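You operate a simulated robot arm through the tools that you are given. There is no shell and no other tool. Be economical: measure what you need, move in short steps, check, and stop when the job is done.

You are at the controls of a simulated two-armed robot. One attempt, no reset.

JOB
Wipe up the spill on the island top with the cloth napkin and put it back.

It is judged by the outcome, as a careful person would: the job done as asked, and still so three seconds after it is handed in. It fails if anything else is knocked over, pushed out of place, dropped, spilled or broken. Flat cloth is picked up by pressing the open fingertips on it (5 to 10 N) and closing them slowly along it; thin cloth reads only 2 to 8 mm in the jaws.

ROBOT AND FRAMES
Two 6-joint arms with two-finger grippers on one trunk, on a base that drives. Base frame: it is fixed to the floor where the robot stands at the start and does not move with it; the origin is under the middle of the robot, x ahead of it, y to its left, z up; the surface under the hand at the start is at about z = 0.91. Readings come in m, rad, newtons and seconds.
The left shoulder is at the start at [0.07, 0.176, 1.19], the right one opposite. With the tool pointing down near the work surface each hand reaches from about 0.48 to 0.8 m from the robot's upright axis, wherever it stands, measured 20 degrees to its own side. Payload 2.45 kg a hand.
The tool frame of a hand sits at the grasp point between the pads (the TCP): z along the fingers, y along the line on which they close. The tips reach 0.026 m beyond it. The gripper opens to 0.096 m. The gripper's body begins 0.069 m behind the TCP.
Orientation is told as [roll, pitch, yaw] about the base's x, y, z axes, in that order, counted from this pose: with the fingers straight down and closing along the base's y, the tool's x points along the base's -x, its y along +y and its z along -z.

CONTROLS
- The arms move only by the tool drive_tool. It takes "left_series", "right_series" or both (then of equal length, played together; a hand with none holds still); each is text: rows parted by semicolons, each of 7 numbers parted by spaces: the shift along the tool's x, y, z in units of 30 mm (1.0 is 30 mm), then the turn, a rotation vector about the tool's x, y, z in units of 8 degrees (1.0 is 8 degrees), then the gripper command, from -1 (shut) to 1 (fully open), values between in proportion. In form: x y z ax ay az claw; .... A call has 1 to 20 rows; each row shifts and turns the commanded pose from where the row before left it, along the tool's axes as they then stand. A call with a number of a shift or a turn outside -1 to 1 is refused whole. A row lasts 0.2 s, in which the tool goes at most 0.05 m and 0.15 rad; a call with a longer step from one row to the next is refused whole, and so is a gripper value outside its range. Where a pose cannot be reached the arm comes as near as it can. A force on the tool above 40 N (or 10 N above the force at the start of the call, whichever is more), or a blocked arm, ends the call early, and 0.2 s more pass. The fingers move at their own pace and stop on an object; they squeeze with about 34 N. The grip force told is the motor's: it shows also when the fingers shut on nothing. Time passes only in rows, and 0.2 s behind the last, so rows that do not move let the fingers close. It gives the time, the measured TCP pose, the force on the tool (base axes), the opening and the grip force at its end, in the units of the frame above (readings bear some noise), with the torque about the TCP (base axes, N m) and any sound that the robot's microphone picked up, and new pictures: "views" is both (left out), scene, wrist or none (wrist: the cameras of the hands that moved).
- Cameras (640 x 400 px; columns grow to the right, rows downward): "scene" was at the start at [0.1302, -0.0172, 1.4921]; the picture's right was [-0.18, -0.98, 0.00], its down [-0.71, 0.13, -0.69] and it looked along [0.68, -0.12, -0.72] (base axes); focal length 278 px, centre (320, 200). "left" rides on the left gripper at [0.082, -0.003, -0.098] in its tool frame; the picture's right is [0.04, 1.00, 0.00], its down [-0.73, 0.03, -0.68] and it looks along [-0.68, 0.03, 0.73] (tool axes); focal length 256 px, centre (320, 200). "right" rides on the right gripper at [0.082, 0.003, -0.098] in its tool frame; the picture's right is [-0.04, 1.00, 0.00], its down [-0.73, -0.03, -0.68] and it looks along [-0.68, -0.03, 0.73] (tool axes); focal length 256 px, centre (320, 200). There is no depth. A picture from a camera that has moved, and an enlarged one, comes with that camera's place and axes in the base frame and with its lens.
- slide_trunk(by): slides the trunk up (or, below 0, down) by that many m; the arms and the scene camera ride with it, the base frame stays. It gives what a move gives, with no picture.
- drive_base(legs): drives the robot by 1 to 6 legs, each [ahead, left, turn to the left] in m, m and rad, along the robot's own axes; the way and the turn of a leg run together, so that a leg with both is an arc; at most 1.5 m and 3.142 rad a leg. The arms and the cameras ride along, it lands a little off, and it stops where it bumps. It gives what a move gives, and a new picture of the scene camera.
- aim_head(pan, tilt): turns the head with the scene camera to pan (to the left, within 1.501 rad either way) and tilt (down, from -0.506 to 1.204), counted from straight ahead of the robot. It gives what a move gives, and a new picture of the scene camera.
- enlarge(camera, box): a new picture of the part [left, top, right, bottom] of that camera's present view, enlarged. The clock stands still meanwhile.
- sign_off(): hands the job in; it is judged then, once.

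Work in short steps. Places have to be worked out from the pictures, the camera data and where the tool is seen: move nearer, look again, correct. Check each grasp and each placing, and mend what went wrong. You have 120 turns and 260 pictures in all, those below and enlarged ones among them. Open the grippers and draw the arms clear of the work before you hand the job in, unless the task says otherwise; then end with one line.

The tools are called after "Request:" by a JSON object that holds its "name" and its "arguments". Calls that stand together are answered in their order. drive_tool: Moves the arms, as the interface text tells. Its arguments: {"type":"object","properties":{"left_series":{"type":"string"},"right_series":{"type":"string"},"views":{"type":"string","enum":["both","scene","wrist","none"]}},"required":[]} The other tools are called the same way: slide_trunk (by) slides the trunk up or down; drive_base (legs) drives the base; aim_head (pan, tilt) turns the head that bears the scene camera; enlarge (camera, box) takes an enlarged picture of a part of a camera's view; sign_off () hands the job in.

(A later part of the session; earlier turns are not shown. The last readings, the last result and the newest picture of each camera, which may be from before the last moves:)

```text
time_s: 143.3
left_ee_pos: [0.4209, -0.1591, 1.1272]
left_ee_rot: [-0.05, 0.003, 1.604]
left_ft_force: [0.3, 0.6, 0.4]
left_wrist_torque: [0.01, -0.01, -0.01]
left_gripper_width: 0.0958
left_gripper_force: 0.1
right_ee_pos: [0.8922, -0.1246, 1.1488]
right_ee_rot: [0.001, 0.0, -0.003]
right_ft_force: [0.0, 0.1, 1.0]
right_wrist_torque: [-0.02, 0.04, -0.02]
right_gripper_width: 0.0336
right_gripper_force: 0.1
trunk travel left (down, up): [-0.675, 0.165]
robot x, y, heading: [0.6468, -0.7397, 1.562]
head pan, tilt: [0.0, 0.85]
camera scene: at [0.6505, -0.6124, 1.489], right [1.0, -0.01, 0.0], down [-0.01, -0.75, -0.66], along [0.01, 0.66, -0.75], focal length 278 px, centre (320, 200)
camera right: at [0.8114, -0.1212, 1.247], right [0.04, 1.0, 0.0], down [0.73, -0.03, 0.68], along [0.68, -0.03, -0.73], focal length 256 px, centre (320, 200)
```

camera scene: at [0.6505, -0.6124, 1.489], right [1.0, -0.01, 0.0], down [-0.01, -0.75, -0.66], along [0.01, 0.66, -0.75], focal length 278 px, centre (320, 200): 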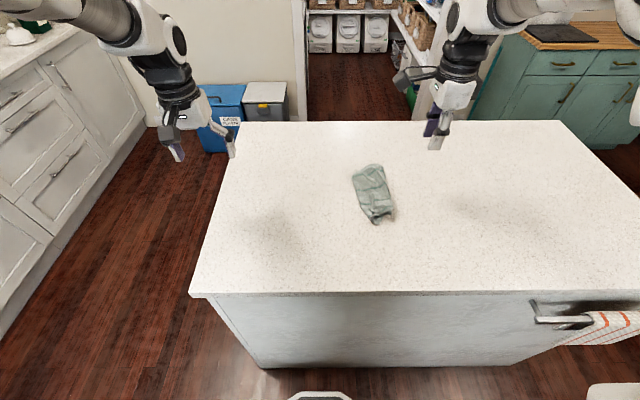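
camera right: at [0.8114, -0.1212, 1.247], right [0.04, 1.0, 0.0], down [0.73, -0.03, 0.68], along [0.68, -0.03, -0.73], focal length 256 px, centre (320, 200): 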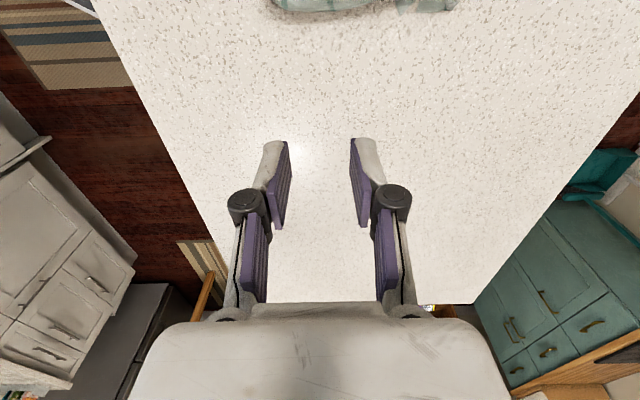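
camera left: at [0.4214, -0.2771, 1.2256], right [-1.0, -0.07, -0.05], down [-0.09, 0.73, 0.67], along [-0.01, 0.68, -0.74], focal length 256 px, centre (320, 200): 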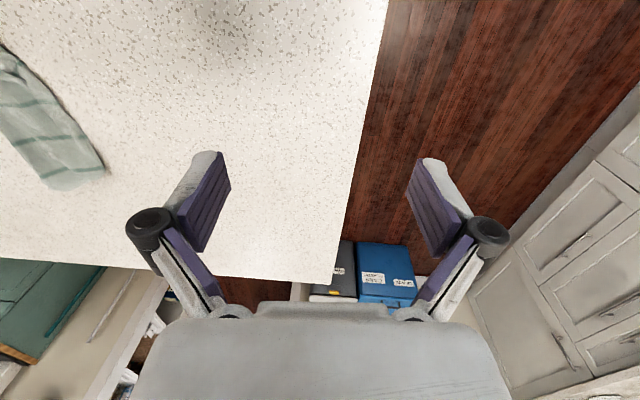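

Flap located at (0.85, -0.011). I move above it and go down.

Request:
{"name": "drive_tool", "arguments": {"right_series": "0.2 0.9 0 0 0 0 -0.3; 0.3 0.95 0.5 0 0 0 -0.3; 0.3 0.95 0.7 0 0 0 -0.3; 0.3 0.95 0.8 0 0 0 -0.3; 0.2 0 1 0 0 0 -0.3; 0 0 1 0 0 0 -0.3; 0 0 1 0 0 0 -0.3; 0 0 1 0 0 0 -0.3; 0 0 0.1 0 0 0 -0.3; 0 0 0 0 0 0 -0.3", "views": "both"}}

Request:
{"name": "enlarge", "arguments": {"camera": "right", "box": [200, 0, 480, 180]}}

```text
time_s: 145.5
left_ee_pos: [0.4199, -0.1591, 1.1279]
left_ee_rot: [-0.049, 0.003, 1.604]
left_ft_force: [-0.1, -0.3, 0.0]
left_wrist_torque: [0.0, 0.01, -0.03]
left_gripper_width: 0.0959
left_gripper_force: 0.1
right_ee_pos: [0.8544, -0.0121, 0.9644]
right_ee_rot: [0.001, 0.0, -0.001]
right_ft_force: [1.0, -0.4, 0.8]
right_wrist_torque: [0.03, 0.02, 0.02]
right_gripper_width: 0.0336
right_gripper_force: 0.0
trunk travel left (down, up): [-0.675, 0.165]
robot x, y, heading: [0.6493, -0.7355, 1.552]
head pan, tilt: [0.0, 0.85]
camera scene: at [0.6504, -0.6122, 1.4889], right [1.0, -0.01, 0.0], down [-0.01, -0.75, -0.66], along [0.01, 0.66, -0.75], focal length 278 px, centre (320, 200)
camera right: at [0.7727, -0.0079, 1.0634], right [0.04, 1.0, 0.0], down [0.73, -0.03, 0.68], along [0.68, -0.03, -0.73], focal length 256 px, centre (320, 200)
```

scene: 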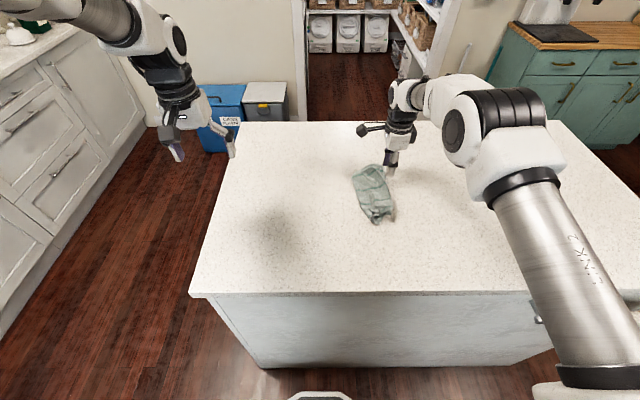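
right: 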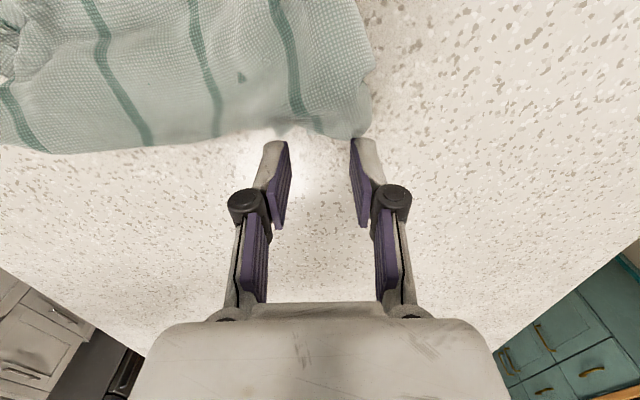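

```text
2.22 times, centred on (340, 90) of right
camera zoom: at [0.7727, -0.0079, 1.0634], right [0.04, 1.0, 0.0], down [0.73, -0.03, 0.68], along [0.68, -0.03, -0.73], focal length 569 px, centre (276, 444)
```

zoom: 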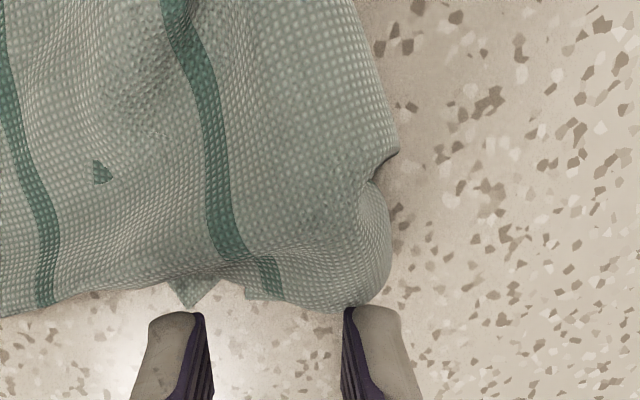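

The underlying band with the stripe sticks out right where I am. I shift 8 mm in +y, press, and pinch it.

Request:
{"name": "drive_tool", "arguments": {"right_series": "-0.1 0.27 0.4 0 0 0 -0.3; 0 0 0.45 0 0 0 -0.3; 0 0 0.06 0 0 0 -0.3; 0 0 0 0 0 0 -0.3", "views": "none"}}

```text
time_s: 146.5
left_ee_pos: [0.4198, -0.1588, 1.1275]
left_ee_rot: [-0.051, 0.004, 1.604]
left_ft_force: [-0.2, -0.1, 0.2]
left_wrist_torque: [0.0, 0.01, 0.0]
left_gripper_width: 0.0962
left_gripper_force: 0.0
right_ee_pos: [0.8569, -0.0045, 0.937]
right_ee_rot: [0.001, 0.001, -0.003]
right_ft_force: [-0.2, -0.2, 1.3]
right_wrist_torque: [0.01, 0.02, 0.0]
right_gripper_width: 0.0335
right_gripper_force: 0.0
trunk travel left (down, up): [-0.675, 0.165]
robot x, y, heading: [0.6472, -0.7386, 1.557]
head pan, tilt: [0.0, 0.85]
```

Request:
{"name": "drive_tool", "arguments": {"right_series": "0 0 0.06 0 0 0 -0.3; 0 0 0 0 0 0 -0.4; 0 0 0 0 0 0 -0.5; 0 0 0 0 0 0 -0.6; 0 0 0 0 0 0 -0.7; 0 0 0 0 0 0 -0.8; 0 0 0 0 0 0 -0.9; 0 0 0 0 0 0 -1; 0 0 0 0 0 0 -1; 0 0 0 0 0 0 -1", "views": "wrist"}}

```text
time_s: 148.7
left_ee_pos: [0.4215, -0.1602, 1.1275]
left_ee_rot: [-0.049, 0.001, 1.604]
left_ft_force: [-0.6, -0.2, -1.0]
left_wrist_torque: [-0.01, -0.01, 0.01]
left_gripper_width: 0.0958
left_gripper_force: 0.0
right_ee_pos: [0.8559, -0.0046, 0.937]
right_ee_rot: [0.003, 0.001, -0.003]
right_ft_force: [-0.4, -2.0, 11.3]
right_wrist_torque: [-0.04, 0.08, 0.03]
right_gripper_width: 0.0008
right_gripper_force: 31.4
trunk travel left (down, up): [-0.675, 0.165]
robot x, y, heading: [0.6464, -0.7384, 1.563]
head pan, tilt: [0.0, 0.85]
camera right: at [0.7758, -0.0011, 1.0357], right [0.04, 1.0, 0.0], down [0.73, -0.03, 0.68], along [0.68, -0.03, -0.73], focal length 256 px, centre (320, 200)
```

right: 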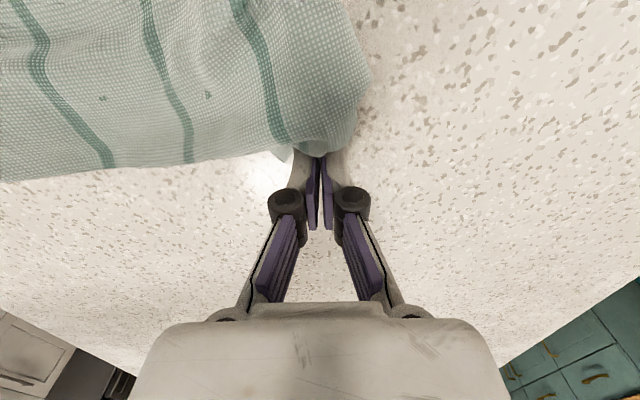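

Width reads 0.8 mm, doubtful. I lift a hair and pull 6 cm in +x to see.

Request:
{"name": "drive_tool", "arguments": {"right_series": "0 0 -0.3 0 0 0 -1; -0.5 0 -0.1 0 0 0 -1; -0.5 0 0 0 0 0 -1; -0.5 0 0 0 0 0 -1; -0.5 0 0 0 0 0 -1; 0 0 0 0 0 0 -1", "views": "both"}}

```text
time_s: 150.1
left_ee_pos: [0.42, -0.1599, 1.1274]
left_ee_rot: [-0.047, 0.003, 1.604]
left_ft_force: [0.0, -0.3, -0.7]
left_wrist_torque: [0.01, -0.03, 0.0]
left_gripper_width: 0.096
left_gripper_force: 0.1
right_ee_pos: [0.9174, -0.0047, 0.9485]
right_ee_rot: [0.003, -0.002, -0.004]
right_ft_force: [-0.7, 0.4, -1.0]
right_wrist_torque: [0.02, -0.01, 0.04]
right_gripper_width: 0.0015
right_gripper_force: 29.0
trunk travel left (down, up): [-0.675, 0.165]
robot x, y, heading: [0.6461, -0.7422, 1.555]
head pan, tilt: [0.0, 0.85]
camera scene: at [0.65, -0.6121, 1.4889], right [1.0, -0.01, 0.0], down [-0.01, -0.75, -0.66], along [0.01, 0.66, -0.75], focal length 278 px, centre (320, 200)
camera right: at [0.8362, -0.0001, 1.0471], right [0.04, 1.0, 0.0], down [0.73, -0.03, 0.68], along [0.68, -0.03, -0.73], focal length 256 px, centre (320, 200)
```

scene: 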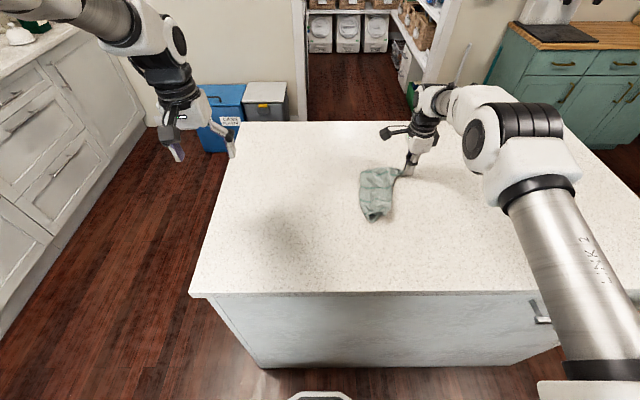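
right: 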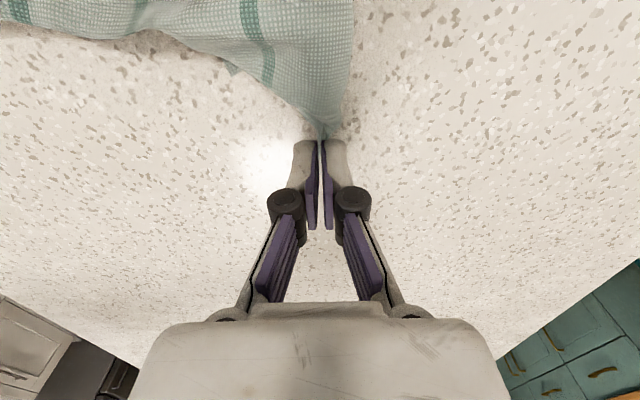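

It works: the far +x corner is held and the cloth opens. Pull further in +x.

Request:
{"name": "drive_tool", "arguments": {"right_series": "-0.5 0 0 0 0 0 -1; -0.5 0 0 0 0 0 -1; -0.5 0 0 0 0 0 -1; -0.5 0 0 0 0 0 -1; -0.5 0 0 0 0 0 -1; 0 0 0 0 0 0 -1", "views": "none"}}

Request:
{"name": "enlarge", "arguments": {"camera": "scene", "box": [320, 130, 480, 240]}}

```text
time_s: 151.5
left_ee_pos: [0.419, -0.1593, 1.1249]
left_ee_rot: [-0.051, 0.003, 1.606]
left_ft_force: [0.1, -1.1, 0.9]
left_wrist_torque: [-0.01, 0.0, 0.01]
left_gripper_width: 0.096
left_gripper_force: 0.0
right_ee_pos: [0.9926, -0.0046, 0.9476]
right_ee_rot: [0.001, -0.001, -0.001]
right_ft_force: [-0.9, 0.6, 3.6]
right_wrist_torque: [0.02, 0.0, 0.0]
right_gripper_width: 0.003
right_gripper_force: 30.0
trunk travel left (down, up): [-0.675, 0.165]
robot x, y, heading: [0.6515, -0.7427, 1.561]
head pan, tilt: [0.0, 0.85]
```

```text
3.64 times, centred on (400, 185) of scene
camera zoom: at [0.6501, -0.6123, 1.489], right [1.0, -0.01, 0.0], down [-0.01, -0.75, -0.66], along [0.01, 0.66, -0.75], focal length 1012 px, centre (29, 254)
```

zoom: 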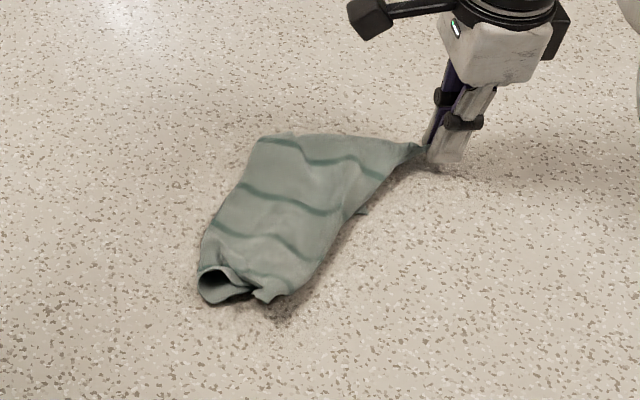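

Opening nicely. I set this corner down, release, and look at the next flap.

Request:
{"name": "drive_tool", "arguments": {"right_series": "0 0 0.2 0 0 0 -1; 0 0 0 0 0 0 -0.6; 0 0 0 0 0 0 -0.3; 0 0 -0.5 0 0 0 -0.3; 0 0 -1 0 0 0 -0.3; 0 -0.3 -1 0 0 0 -0.3; 0.3 -0.8 -1 0 0 0 -0.3; 0.3 -0.8 -1 0 0 0 -0.3; 0 -0.8 -1 0 0 0 -0.3; 0 -0.8 -0.5 0 0 0 -0.3; 0 0 0 0 0 0 -0.3", "views": "wrist"}}

Request:
{"name": "enlarge", "arguments": {"camera": "scene", "box": [320, 130, 480, 240]}}

```text
time_s: 153.9
left_ee_pos: [0.4202, -0.1586, 1.128]
left_ee_rot: [-0.048, 0.003, 1.602]
left_ft_force: [-0.4, 0.0, 0.3]
left_wrist_torque: [-0.01, 0.0, 0.01]
left_gripper_width: 0.0961
left_gripper_force: 0.0
right_ee_pos: [0.9729, -0.1103, 1.121]
right_ee_rot: [0.001, 0.001, -0.002]
right_ft_force: [1.1, 0.4, -1.1]
right_wrist_torque: [-0.03, -0.01, 0.01]
right_gripper_width: 0.0336
right_gripper_force: 0.1
trunk travel left (down, up): [-0.675, 0.165]
robot x, y, heading: [0.6501, -0.7399, 1.56]
head pan, tilt: [0.0, 0.85]
camera right: at [0.8923, -0.1049, 1.2197], right [0.04, 1.0, 0.0], down [0.73, -0.03, 0.68], along [0.68, -0.03, -0.73], focal length 256 px, centre (320, 200)
```

right: 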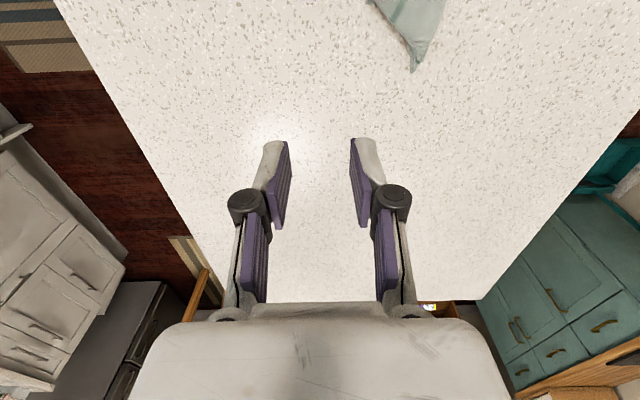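

```text
3.64 times, centred on (400, 185) of scene
camera zoom: at [0.6505, -0.6112, 1.4888], right [1.0, -0.01, 0.0], down [-0.01, -0.75, -0.66], along [0.01, 0.66, -0.75], focal length 1012 px, centre (29, 254)
```

zoom: 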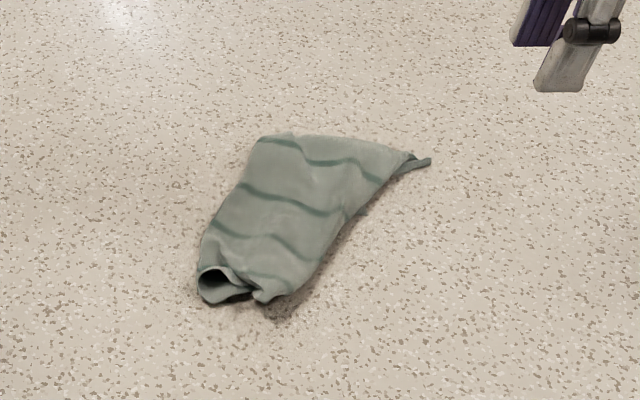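

The right half is opened. Next, the -x side is still tucked under, with a tube opening at the near-left end, around (0.80, -0.14). I turn the gripper back to closing along x and look at it closely.

Request:
{"name": "drive_tool", "arguments": {"right_series": "0.3 -0.3 0 0 0 -1 -0.3; 0.3 -0.3 0 0 0 -1 -0.3; 0.3 0 0 0 0 -1 -0.3; 0.3 0 0 0 0 -1 -0.3; 0 0 0 0 0 -1 -0.3; 0 0 0 0 0 -1 -0.3; 0 0 0 0 0 -1 -0.3; 0 0.5 0 0 0 -1 -0.3; 0 0.9 0 0 0 -1 -0.3; 0 0.9 0.5 0 0 -1 -0.3; 0 0.9 0.5 0 0 -1 -0.3; 0 0.9 0.5 0 0 -0.2 -0.3; 0 0.3 0.5 0 0 0 -0.3; 0 0 0 0 0 0 -0.3", "views": "both"}}

Request:
{"name": "enlarge", "arguments": {"camera": "right", "box": [200, 0, 480, 200]}}

```text
time_s: 156.9
left_ee_pos: [0.422, -0.1591, 1.1274]
left_ee_rot: [-0.046, 0.003, 1.604]
left_ft_force: [0.0, 0.2, -1.1]
left_wrist_torque: [-0.02, 0.02, -0.03]
left_gripper_width: 0.0961
left_gripper_force: 0.0
right_ee_pos: [0.8166, -0.1006, 1.0608]
right_ee_rot: [0.001, -0.004, 1.562]
right_ft_force: [1.2, -0.9, 0.7]
right_wrist_torque: [-0.02, -0.03, 0.01]
right_gripper_width: 0.0334
right_gripper_force: 0.1
trunk travel left (down, up): [-0.675, 0.165]
robot x, y, heading: [0.6453, -0.7366, 1.56]
head pan, tilt: [0.0, 0.85]
camera scene: at [0.6507, -0.6125, 1.489], right [1.0, -0.01, 0.0], down [-0.01, -0.75, -0.66], along [0.01, 0.66, -0.75], focal length 278 px, centre (320, 200)
camera right: at [0.8127, -0.1817, 1.1602], right [-1.0, 0.05, 0.0], down [0.04, 0.73, 0.68], along [0.03, 0.68, -0.73], focal length 256 px, centre (320, 200)
```

scene: 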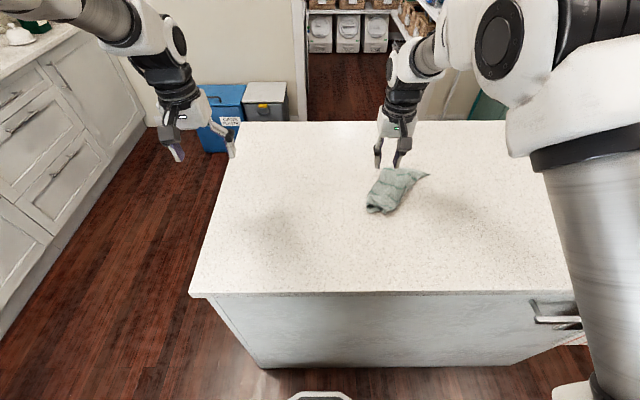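
right: 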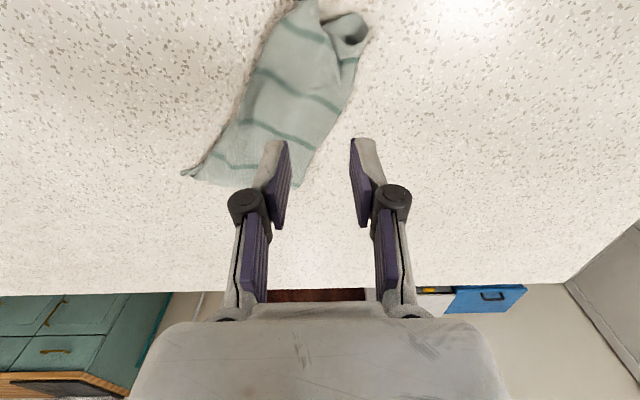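

```text
2.00 times, centred on (340, 100) of right
camera zoom: at [0.8127, -0.1817, 1.1602], right [-1.0, 0.05, 0.0], down [0.04, 0.73, 0.68], along [0.03, 0.68, -0.73], focal length 512 px, centre (280, 400)
```

zoom: 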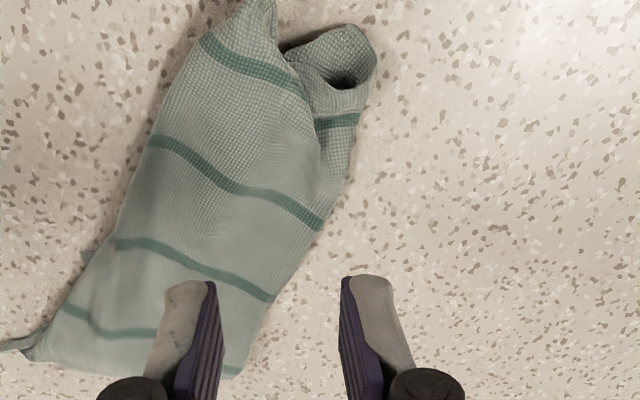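

The lower layer's lip protrudes at the near-left end, about (0.787, -0.152). I go there to pinch that lip.

Request:
{"name": "drive_tool", "arguments": {"right_series": "0.8 0.5 0.3 0 0 0 -0.35; 0.9 0.5 0.6 0 0 0 -0.35; 0 0 0.9 0 0 0 -0.35; 0 0 0.9 0 0 0 -0.35; 0 0 0.5 0 0 0 -0.35; 0 0 0 0 0 0 -0.35", "views": "wrist"}}

Request:
{"name": "enlarge", "arguments": {"camera": "right", "box": [200, 50, 440, 250]}}

```text
time_s: 158.3
left_ee_pos: [0.4221, -0.1599, 1.1272]
left_ee_rot: [-0.046, 0.003, 1.605]
left_ft_force: [-0.1, 0.2, 0.0]
left_wrist_torque: [-0.03, 0.04, 0.0]
left_gripper_width: 0.0961
left_gripper_force: 0.0
right_ee_pos: [0.7839, -0.1516, 0.9661]
right_ee_rot: [0.001, -0.001, 1.563]
right_ft_force: [0.2, 0.6, -0.4]
right_wrist_torque: [0.02, 0.01, 0.02]
right_gripper_width: 0.0311
right_gripper_force: 0.0
trunk travel left (down, up): [-0.675, 0.165]
robot x, y, heading: [0.648, -0.7392, 1.558]
head pan, tilt: [0.0, 0.85]
camera right: at [0.7813, -0.2324, 1.0644], right [-1.0, 0.05, 0.0], down [0.04, 0.73, 0.68], along [0.03, 0.68, -0.73], focal length 256 px, centre (320, 200)
```

right: 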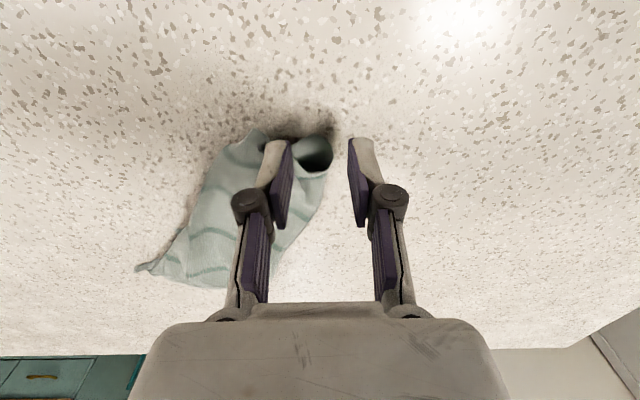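

```text
2.00 times, centred on (320, 150) of right
camera zoom: at [0.7813, -0.2324, 1.0644], right [-1.0, 0.05, 0.0], down [0.04, 0.73, 0.68], along [0.03, 0.68, -0.73], focal length 512 px, centre (320, 300)
```

zoom: 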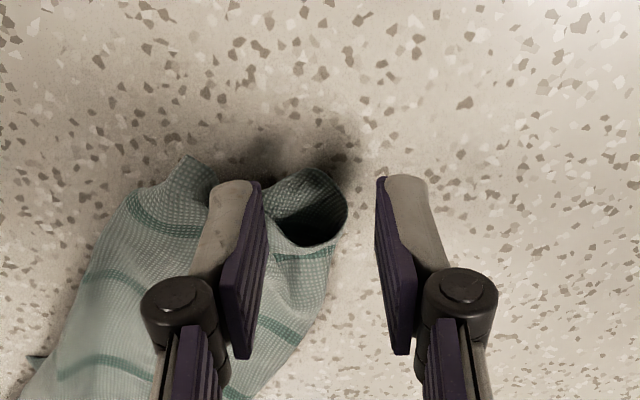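

The tube's lower lip lies on the counter at about (0.788, -0.145). I align, press on it and pinch.

Request:
{"name": "drive_tool", "arguments": {"right_series": "-0.1 -0.1 0.4 0 0 0 -0.45; 0 0 0.4 0 0 0 -0.45; 0 0 0.15 0 0 0 -0.45; 0 0 0.06 0 0 0 -0.45; 0 0 0 0 0 0 -0.45", "views": "none"}}

```text
time_s: 159.5
left_ee_pos: [0.4212, -0.16, 1.129]
left_ee_rot: [-0.049, 0.003, 1.604]
left_ft_force: [0.5, -0.5, 0.7]
left_wrist_torque: [0.01, -0.03, 0.02]
left_gripper_width: 0.0956
left_gripper_force: 0.0
right_ee_pos: [0.7884, -0.1486, 0.9369]
right_ee_rot: [0.0, -0.005, 1.56]
right_ft_force: [2.6, 1.9, 17.2]
right_wrist_torque: [0.24, -0.42, 0.0]
right_gripper_width: 0.0297
right_gripper_force: 1.2
trunk travel left (down, up): [-0.675, 0.165]
robot x, y, heading: [0.6461, -0.7371, 1.559]
head pan, tilt: [0.0, 0.85]
```

Request:
{"name": "drive_tool", "arguments": {"right_series": "0 0 -0.06 0 0 0 -0.45; 0 0 0 0 0 0 -0.55; 0 0 0 0 0 0 -0.65; 0 0 0 0 0 0 -0.75; 0 0 0 0 0 0 -0.85; 0 0 0 0 0 0 -0.95; 0 0 0 0 0 0 -1; 0 0 0 0 0 0 -1; 0 0 0 0 0 0 -1; 0 0.2 -0.7 0 0 0 -1; 0 0.4 -0.7 0 0 0 -1; 0 0.5 -0.5 0 0 0 -1; 0 0.6 -0.3 0 0 0 -1; 0 0 0 0 0 0 -1", "views": "both"}}

Request:
{"name": "enlarge", "arguments": {"camera": "scene", "box": [320, 130, 480, 240]}}

```text
time_s: 162.5
left_ee_pos: [0.421, -0.1594, 1.1272]
left_ee_rot: [-0.048, 0.001, 1.603]
left_ft_force: [-0.1, 0.2, 0.8]
left_wrist_torque: [-0.03, -0.02, -0.01]
left_gripper_width: 0.0959
left_gripper_force: 0.1
right_ee_pos: [0.7468, -0.1458, 1.0017]
right_ee_rot: [0.025, 0.012, 1.532]
right_ft_force: [3.1, 0.5, 0.4]
right_wrist_torque: [-0.01, -0.04, -0.03]
right_gripper_width: 0.0003
right_gripper_force: 27.7
trunk travel left (down, up): [-0.675, 0.165]
robot x, y, heading: [0.6493, -0.7392, 1.56]
head pan, tilt: [0.0, 0.85]
camera scene: at [0.6504, -0.6125, 1.489], right [1.0, -0.01, 0.0], down [-0.01, -0.75, -0.66], along [0.01, 0.66, -0.75], focal length 278 px, centre (320, 200)
camera right: at [0.7433, -0.2254, 1.101], right [-1.0, 0.08, 0.02], down [0.07, 0.74, 0.67], along [0.03, 0.67, -0.74], focal length 256 px, centre (320, 200)
```

scene: 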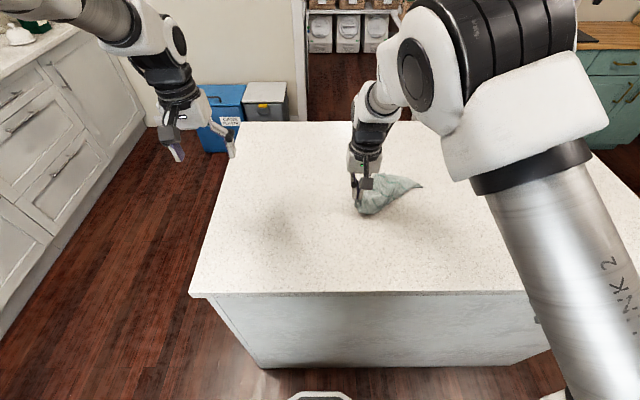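
right: 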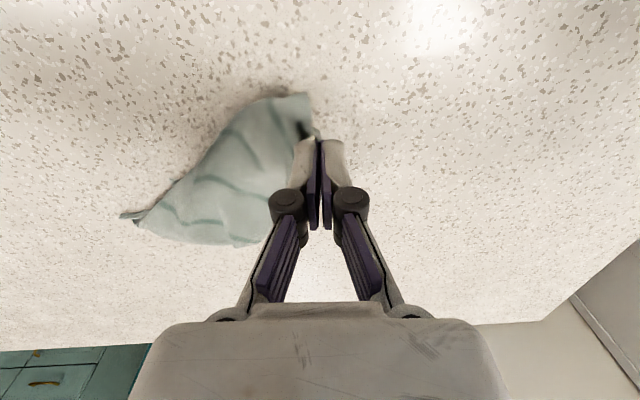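

```text
3.64 times, centred on (400, 185) of scene
camera zoom: at [0.6504, -0.6125, 1.489], right [1.0, -0.01, 0.0], down [-0.01, -0.75, -0.66], along [0.01, 0.66, -0.75], focal length 1012 px, centre (29, 254)
```

zoom: 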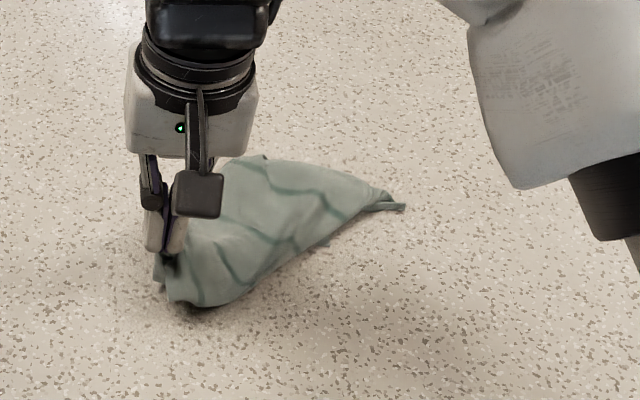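

Held and pulling. I use the base to pull further to -x (0.12 m left).

Request:
{"name": "drive_base", "arguments": {"legs": [[0, 0.12, 0]]}}

Request:
{"name": "enlarge", "arguments": {"camera": "scene", "box": [320, 130, 480, 240]}}

```text
time_s: 163.7
left_ee_pos: [0.3019, -0.1571, 1.1277]
left_ee_rot: [-0.047, 0.002, 1.603]
left_ft_force: [-0.8, 0.0, -0.4]
left_wrist_torque: [0.01, -0.04, 0.03]
left_gripper_width: 0.096
left_gripper_force: 0.0
right_ee_pos: [0.6275, -0.1431, 1.0042]
right_ee_rot: [0.025, 0.007, 1.53]
right_ft_force: [0.9, 0.7, 0.7]
right_wrist_torque: [-0.01, -0.04, 0.0]
right_gripper_width: 0.001
right_gripper_force: 28.4
trunk travel left (down, up): [-0.675, 0.165]
robot x, y, heading: [0.528, -0.7337, 1.56]
head pan, tilt: [0.0, 0.85]
camera scene: at [0.5311, -0.6109, 1.489], right [1.0, -0.01, 0.0], down [-0.01, -0.75, -0.66], along [0.01, 0.66, -0.75], focal length 278 px, centre (320, 200)
```

scene: 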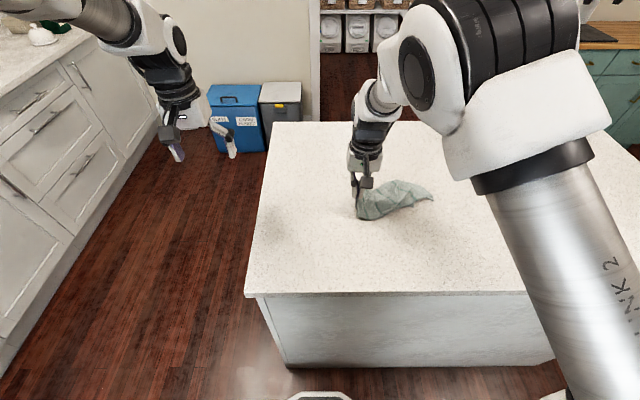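

```text
3.64 times, centred on (400, 185) of scene
camera zoom: at [0.5311, -0.6109, 1.489], right [1.0, -0.01, 0.0], down [-0.01, -0.75, -0.66], along [0.01, 0.66, -0.75], focal length 1012 px, centre (29, 254)
```

zoom: 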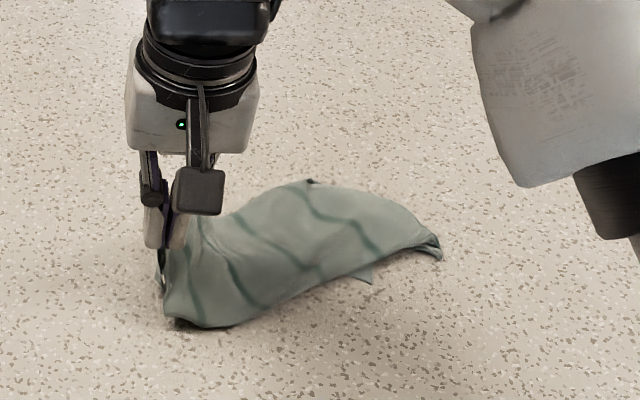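

The cloth followed, and is spreading lengthwise. I pull 0.06 m more so it is centred near x≈0.67, then lower and release.

Request:
{"name": "drive_base", "arguments": {"legs": [[0, 0.06, 0]]}}

Request:
{"name": "drive_tool", "arguments": {"right_series": "0 0 0.7 0 0 0 -1; 0 0 0.7 0 0 0 -1; 0 0 0.5 0 0 0 -1; 0 0 0 0 0 0 -0.6; 0 0 0 0 0 0 -0.4; 0 0 -0.6 0 0 0 -0.4; 0 0 -0.9 0 0 0 -0.4; 0 0 -0.9 0 0 0 -0.4; 0 0 -0.9 0 0 0 -0.4; 0 0 -0.9 0 0 0 -0.4; 0 -0.8 -0.9 0 0 0 0; 0 -0.9 0 0 0 0 0; 0 -0.9 0 0 0 0 0; 0 -0.9 0 0 0 0 0; 0 -0.9 0 0 0 0 0; 0 -0.9 0 0 0 0 0; 0 0 0 0 0 0 0", "views": "both"}}

Request:
{"name": "enlarge", "arguments": {"camera": "scene", "box": [320, 130, 480, 240]}}

```text
time_s: 164.7
left_ee_pos: [0.2446, -0.1579, 1.1291]
left_ee_rot: [-0.045, 0.001, 1.602]
left_ft_force: [-0.1, 0.0, 0.5]
left_wrist_torque: [0.02, 0.01, 0.0]
left_gripper_width: 0.0959
left_gripper_force: 0.2
right_ee_pos: [0.5716, -0.1424, 1.0038]
right_ee_rot: [0.032, 0.006, 1.527]
right_ft_force: [-0.5, 0.2, 1.2]
right_wrist_torque: [0.05, 0.01, -0.02]
right_gripper_width: 0.0004
right_gripper_force: 27.6
trunk travel left (down, up): [-0.675, 0.165]
robot x, y, heading: [0.4682, -0.7345, 1.559]
head pan, tilt: [0.0, 0.85]
camera scene: at [0.4743, -0.6103, 1.489], right [1.0, -0.01, 0.0], down [-0.01, -0.75, -0.66], along [0.01, 0.66, -0.75], focal length 278 px, centre (320, 200)
```

scene: 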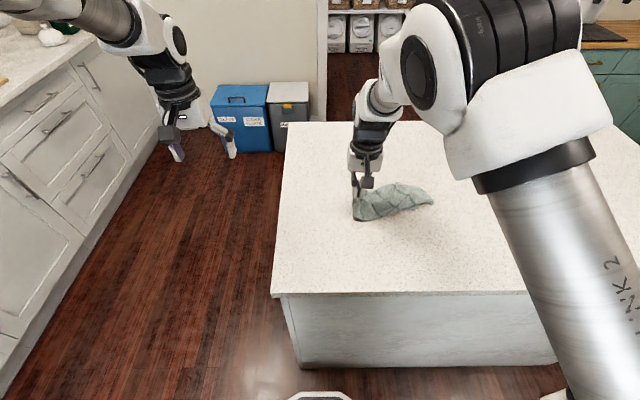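

```text
time_s: 168.3
left_ee_pos: [0.2414, -0.1575, 1.1274]
left_ee_rot: [-0.05, 0.001, 1.602]
left_ft_force: [0.7, 0.4, 0.4]
left_wrist_torque: [-0.01, -0.01, 0.02]
left_gripper_width: 0.0959
left_gripper_force: 0.2
right_ee_pos: [0.7305, -0.1497, 1.0955]
right_ee_rot: [0.029, 0.006, 1.528]
right_ft_force: [1.4, 0.3, 0.8]
right_wrist_torque: [-0.01, 0.0, 0.02]
right_gripper_width: 0.0481
right_gripper_force: 0.0
trunk travel left (down, up): [-0.675, 0.165]
robot x, y, heading: [0.4689, -0.7359, 1.552]
head pan, tilt: [0.0, 0.85]
camera scene: at [0.4699, -0.6103, 1.489], right [1.0, -0.01, 0.0], down [-0.01, -0.75, -0.66], along [0.01, 0.66, -0.75], focal length 278 px, centre (320, 200)
camera right: at [0.7274, -0.2291, 1.1947], right [-1.0, 0.08, 0.03], down [0.08, 0.74, 0.67], along [0.04, 0.67, -0.74], focal length 256 px, centre (320, 200)
```

scene: 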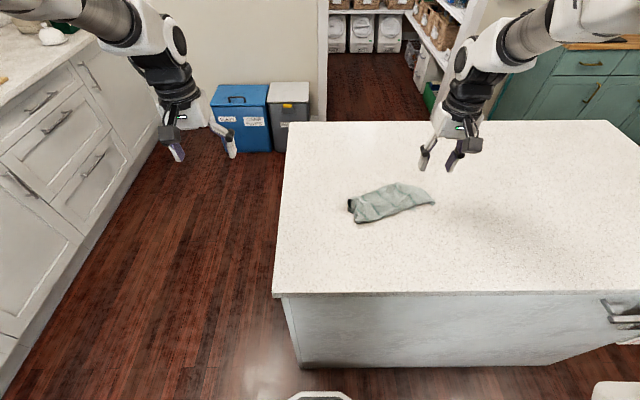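
right: 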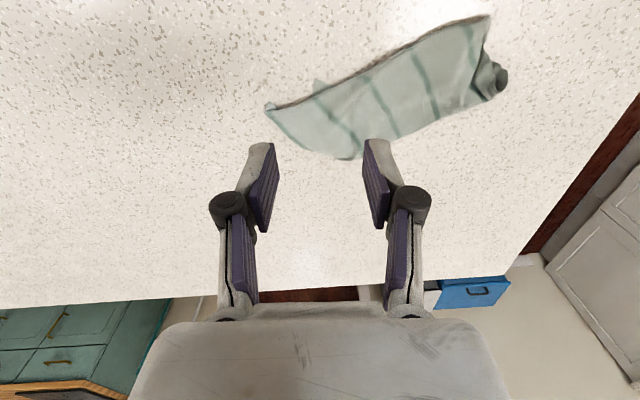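

```text
3.64 times, centred on (400, 185) of scene
camera zoom: at [0.4699, -0.6103, 1.489], right [1.0, -0.01, 0.0], down [-0.01, -0.75, -0.66], along [0.01, 0.66, -0.75], focal length 1012 px, centre (29, 254)
```

zoom: 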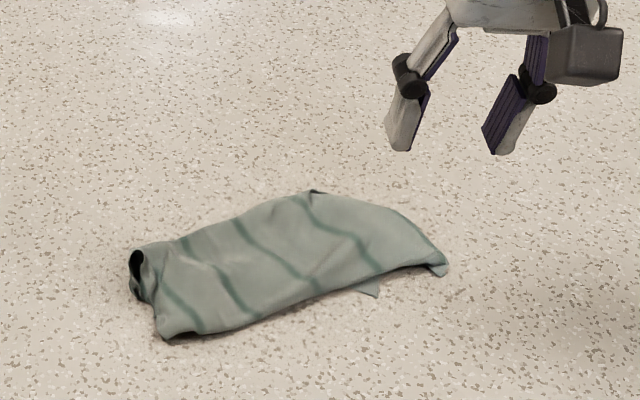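

Now it's about 24 × 11 cm, x 0.57–0.81, with a raw flap peeking out under the near edge at (0.73, -0.138). I go down there to pull it toward me.

Request:
{"name": "drive_tool", "arguments": {"right_series": "-0.1 0 0.9 0.2 0 -0.23 -0.3; -0.1 0 0.9 0 0 0 -0.5; 0 0 0.9 0 0 0 -0.5; 0 0 0.9 0 0 0 -0.5; 0 0 0.7 0 0 0 -0.5; 0 0 0 0 0 0 -0.5", "views": "wrist"}}

Request:
{"name": "enlarge", "arguments": {"camera": "right", "box": [200, 50, 440, 250]}}

```text
time_s: 169.7
left_ee_pos: [0.2419, -0.1573, 1.1274]
left_ee_rot: [-0.048, 0.003, 1.599]
left_ft_force: [-0.4, 0.2, 0.7]
left_wrist_torque: [0.01, -0.01, -0.04]
left_gripper_width: 0.096
left_gripper_force: 0.1
right_ee_pos: [0.7302, -0.1443, 0.964]
right_ee_rot: [0.001, 0.007, 1.558]
right_ft_force: [-0.2, 0.1, -0.7]
right_wrist_torque: [0.0, 0.03, 0.02]
right_gripper_width: 0.0237
right_gripper_force: 0.1
trunk travel left (down, up): [-0.675, 0.165]
robot x, y, heading: [0.4663, -0.731, 1.559]
head pan, tilt: [0.0, 0.85]
camera right: at [0.7267, -0.2239, 1.0648], right [-1.0, 0.05, 0.0], down [0.04, 0.74, 0.67], along [0.03, 0.67, -0.74], focal length 256 px, centre (320, 200)
```

right: 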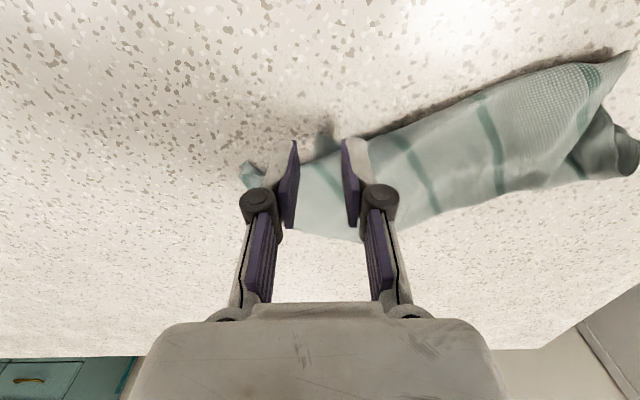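

```text
2.00 times, centred on (320, 150) of right
camera zoom: at [0.7267, -0.2239, 1.0648], right [-1.0, 0.05, 0.0], down [0.04, 0.74, 0.67], along [0.03, 0.67, -0.74], focal length 512 px, centre (320, 300)
```

zoom: 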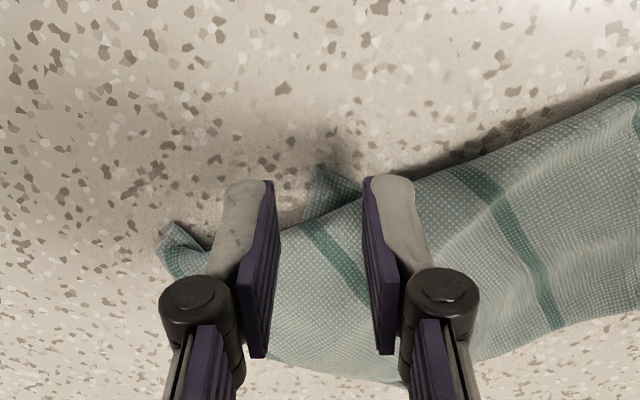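

The flap tip is between the fingers. I shift 6 mm in +y, press and pinch.

Request:
{"name": "drive_tool", "arguments": {"right_series": "-0.2 0 0.4 0 0 0 -0.5; 0 0 0.4 0 0 0 -0.5; 0 0 0.15 0 0 0 -0.5; 0 0 0 0 0 0 -0.5", "views": "none"}}

```text
time_s: 170.7
left_ee_pos: [0.2421, -0.1571, 1.1272]
left_ee_rot: [-0.046, 0.001, 1.602]
left_ft_force: [-0.2, 0.1, 0.5]
left_wrist_torque: [0.02, -0.03, 0.02]
left_gripper_width: 0.0961
left_gripper_force: 0.1
right_ee_pos: [0.731, -0.1388, 0.938]
right_ee_rot: [0.002, 0.006, 1.559]
right_ft_force: [-0.3, -0.7, 5.8]
right_wrist_torque: [0.06, 0.06, 0.01]
right_gripper_width: 0.0241
right_gripper_force: 0.0
trunk travel left (down, up): [-0.675, 0.165]
robot x, y, heading: [0.4717, -0.733, 1.558]
head pan, tilt: [0.0, 0.85]
```

Request:
{"name": "drive_tool", "arguments": {"right_series": "0 0 0 0 0 0 -0.55; 0 0 0 0 0 0 -0.6; 0 0 0 0 0 0 -0.7; 0 0 0 0 0 0 -0.8; 0 0 0 0 0 0 -0.9; 0 0 0 0 0 0 -1; 0 0 0 0 0 0 -1; 0 0 0 0 0 0 -1; 0.1 0 -0.2 0 0 0 -1; 0.4 0 -0.1 0 0 0 -1; 0.4 0 0 0 0 0 -1; 0.4 0 0 0 0 0 -1; 0.4 0 0 0 0 0 -1; 0 0 0 0 0 0 -1", "views": "both"}}

Request:
{"name": "enlarge", "arguments": {"camera": "scene", "box": [320, 130, 480, 240]}}

```text
time_s: 173.7
left_ee_pos: [0.2424, -0.1572, 1.1266]
left_ee_rot: [-0.047, 0.003, 1.601]
left_ft_force: [0.4, 0.3, 0.8]
left_wrist_torque: [0.0, 0.02, 0.01]
left_gripper_width: 0.0958
left_gripper_force: 0.1
right_ee_pos: [0.7287, -0.1893, 0.9462]
right_ee_rot: [0.002, 0.006, 1.558]
right_ft_force: [0.2, -0.3, 0.3]
right_wrist_torque: [-0.01, 0.02, -0.02]
right_gripper_width: 0.0013
right_gripper_force: 30.4
trunk travel left (down, up): [-0.675, 0.165]
robot x, y, heading: [0.4693, -0.7329, 1.556]
head pan, tilt: [0.0, 0.85]
camera scene: at [0.4709, -0.6097, 1.4889], right [1.0, -0.01, 0.0], down [-0.01, -0.75, -0.66], along [0.01, 0.66, -0.75], focal length 278 px, centre (320, 200)
camera right: at [0.726, -0.2688, 1.0456], right [-1.0, 0.05, 0.0], down [0.04, 0.74, 0.67], along [0.03, 0.67, -0.74], focal length 256 px, centre (320, 200)
```

scene: 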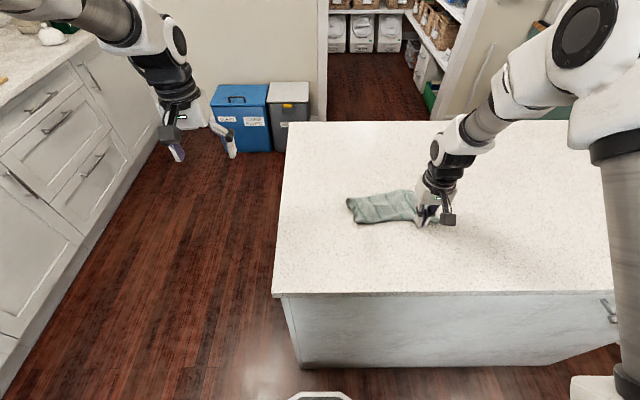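
right: 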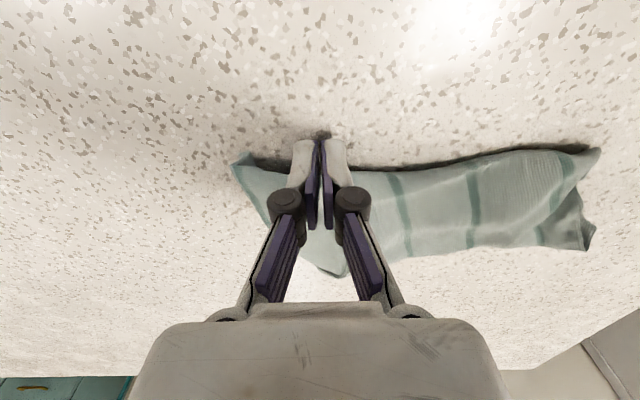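

```text
3.64 times, centred on (400, 185) of scene
camera zoom: at [0.4709, -0.6097, 1.4889], right [1.0, -0.01, 0.0], down [-0.01, -0.75, -0.66], along [0.01, 0.66, -0.75], focal length 1012 px, centre (29, 254)
```

zoom: 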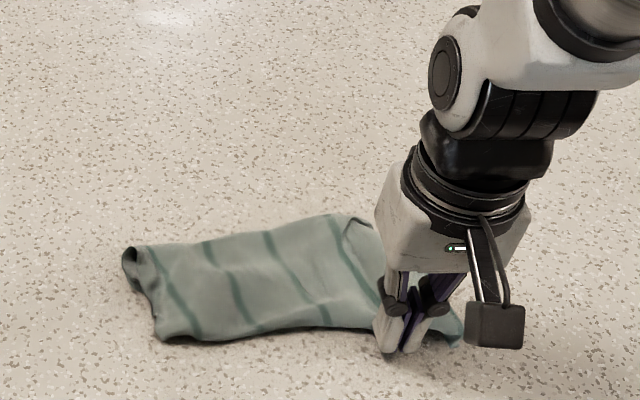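

The end just slides along. But I hold a true raw corner, so I lift it: hung from a single-layer corner the folds will fall open, and the left hand can take a neighbouring corner.

Request:
{"name": "drive_tool", "arguments": {"right_series": "0 0 -0.6 0 0 0 -1; 0 0 -0.8 0 0 0 -1; 0 0 -0.8 0 0 0 -1; 0 -0.2 -0.9 0 0 0 -1; 0 -0.2 -0.9 0 0 0 -1; 0 -0.2 -0.9 0 0 0 -1; 0 0 -0.9 0 0 0 -1; 0 0 -0.9 0 0 0 -1; 0 0 -0.9 0 0 0 -1; 0 0 -0.9 0 0 0 -1; 0 0 -0.9 0 0 0 -1; 0 0 -0.9 0 0 0 -1; 0 0 -0.9 0 0 0 -1; 0 0 0 0 0 0 -1", "views": "both"}}

Request:
{"name": "enlarge", "arguments": {"camera": "scene", "box": [360, 20, 560, 220]}}

```text
time_s: 176.7
left_ee_pos: [0.2418, -0.1574, 1.128]
left_ee_rot: [-0.047, 0.004, 1.602]
left_ft_force: [-0.8, 0.1, -0.2]
left_wrist_torque: [0.01, -0.01, 0.02]
left_gripper_width: 0.0959
left_gripper_force: 0.0
right_ee_pos: [0.7471, -0.1865, 1.2844]
right_ee_rot: [0.002, 0.007, 1.559]
right_ft_force: [0.5, 0.5, -0.2]
right_wrist_torque: [-0.03, 0.04, 0.02]
right_gripper_width: 0.0011
right_gripper_force: 30.1
trunk travel left (down, up): [-0.675, 0.165]
robot x, y, heading: [0.4681, -0.7352, 1.559]
head pan, tilt: [0.0, 0.85]
camera scene: at [0.471, -0.6099, 1.4889], right [1.0, -0.01, 0.0], down [-0.01, -0.75, -0.66], along [0.01, 0.66, -0.75], focal length 278 px, centre (320, 200)
camera right: at [0.7441, -0.2661, 1.3829], right [-1.0, 0.05, 0.0], down [0.04, 0.74, 0.67], along [0.03, 0.67, -0.74], focal length 256 px, centre (320, 200)
```

scene: 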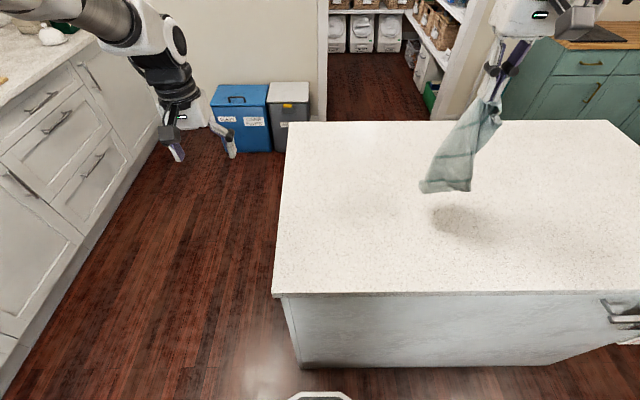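
right: 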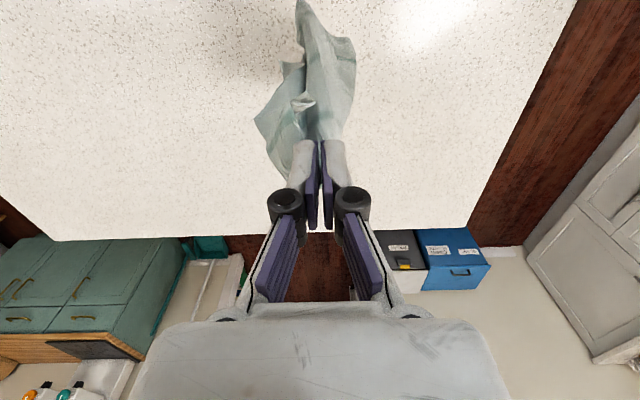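

```text
2.00 times, centred on (460, 120) of scene
camera zoom: at [0.471, -0.6099, 1.4889], right [1.0, -0.01, 0.0], down [-0.01, -0.75, -0.66], along [0.01, 0.66, -0.75], focal length 557 px, centre (40, 360)
```

zoom: 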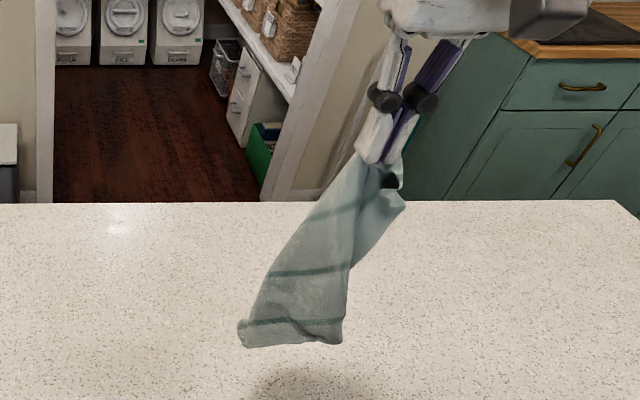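

It hangs more open now. I'll lay it with the hand moving in +x: bottom edge down at x≈0.55, hand ending near (0.80, -0.05). First move above the start.

Request:
{"name": "drive_tool", "arguments": {"right_series": "-0.63 0.85 0 0 0 0 -1; -0.63 0.85 0 0 0 0 -1; -0.63 0.85 0 0 0 0 -1; -0.63 0.85 0 0 0 0 -1; -0.63 0.85 0 0 0 0 -1; -0.63 0.85 0 0 0 0 -1; -0.63 0.85 0 0 0 0 -1; 0 0 0 0 0 0 -1; 0 0 0 0 0 0 -1; 0 0 0.6 0 0 0 -1; 0 0 0.6 0 0 0 -1; 0 0 0.6 0 0 0 -1; 0 0 0 0 0 0 -1", "views": "scene"}}

Request:
{"name": "enlarge", "arguments": {"camera": "scene", "box": [280, 40, 480, 220]}}

```text
time_s: 179.5
left_ee_pos: [0.243, -0.1568, 1.1282]
left_ee_rot: [-0.046, 0.002, 1.602]
left_ft_force: [0.9, -0.2, -0.5]
left_wrist_torque: [-0.01, 0.02, 0.01]
left_gripper_width: 0.096
left_gripper_force: 0.2
right_ee_pos: [0.5758, -0.0642, 1.224]
right_ee_rot: [0.002, 0.006, 1.56]
right_ft_force: [-1.1, 0.5, 0.3]
right_wrist_torque: [0.0, 0.01, -0.03]
right_gripper_width: 0.0007
right_gripper_force: 32.2
right hand out of reach, approached as far as the arm can: row 7
trunk travel left (down, up): [-0.675, 0.165]
robot x, y, heading: [0.4656, -0.7354, 1.559]
head pan, tilt: [0.0, 0.85]
camera scene: at [0.4708, -0.6104, 1.489], right [1.0, -0.01, 0.0], down [-0.01, -0.75, -0.66], along [0.01, 0.66, -0.75], focal length 278 px, centre (320, 200)
```

scene: 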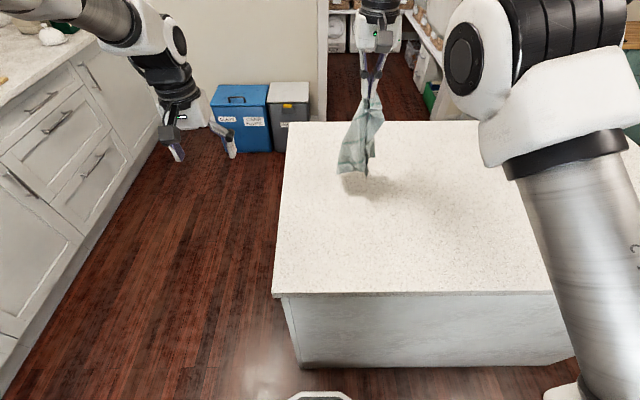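

```text
2.22 times, centred on (380, 130) of scene
camera zoom: at [0.4708, -0.6104, 1.489], right [1.0, -0.01, 0.0], down [-0.01, -0.75, -0.66], along [0.01, 0.66, -0.75], focal length 618 px, centre (187, 356)
```

zoom: 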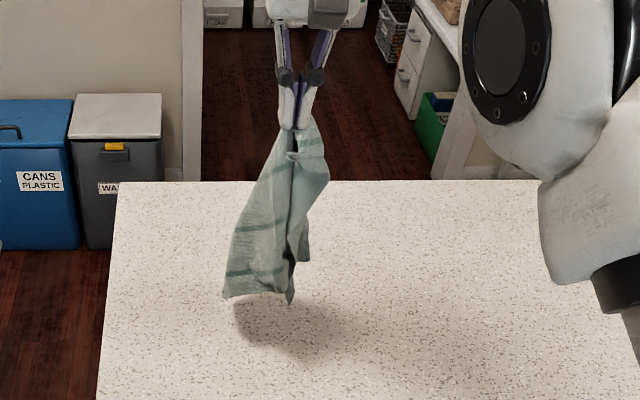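

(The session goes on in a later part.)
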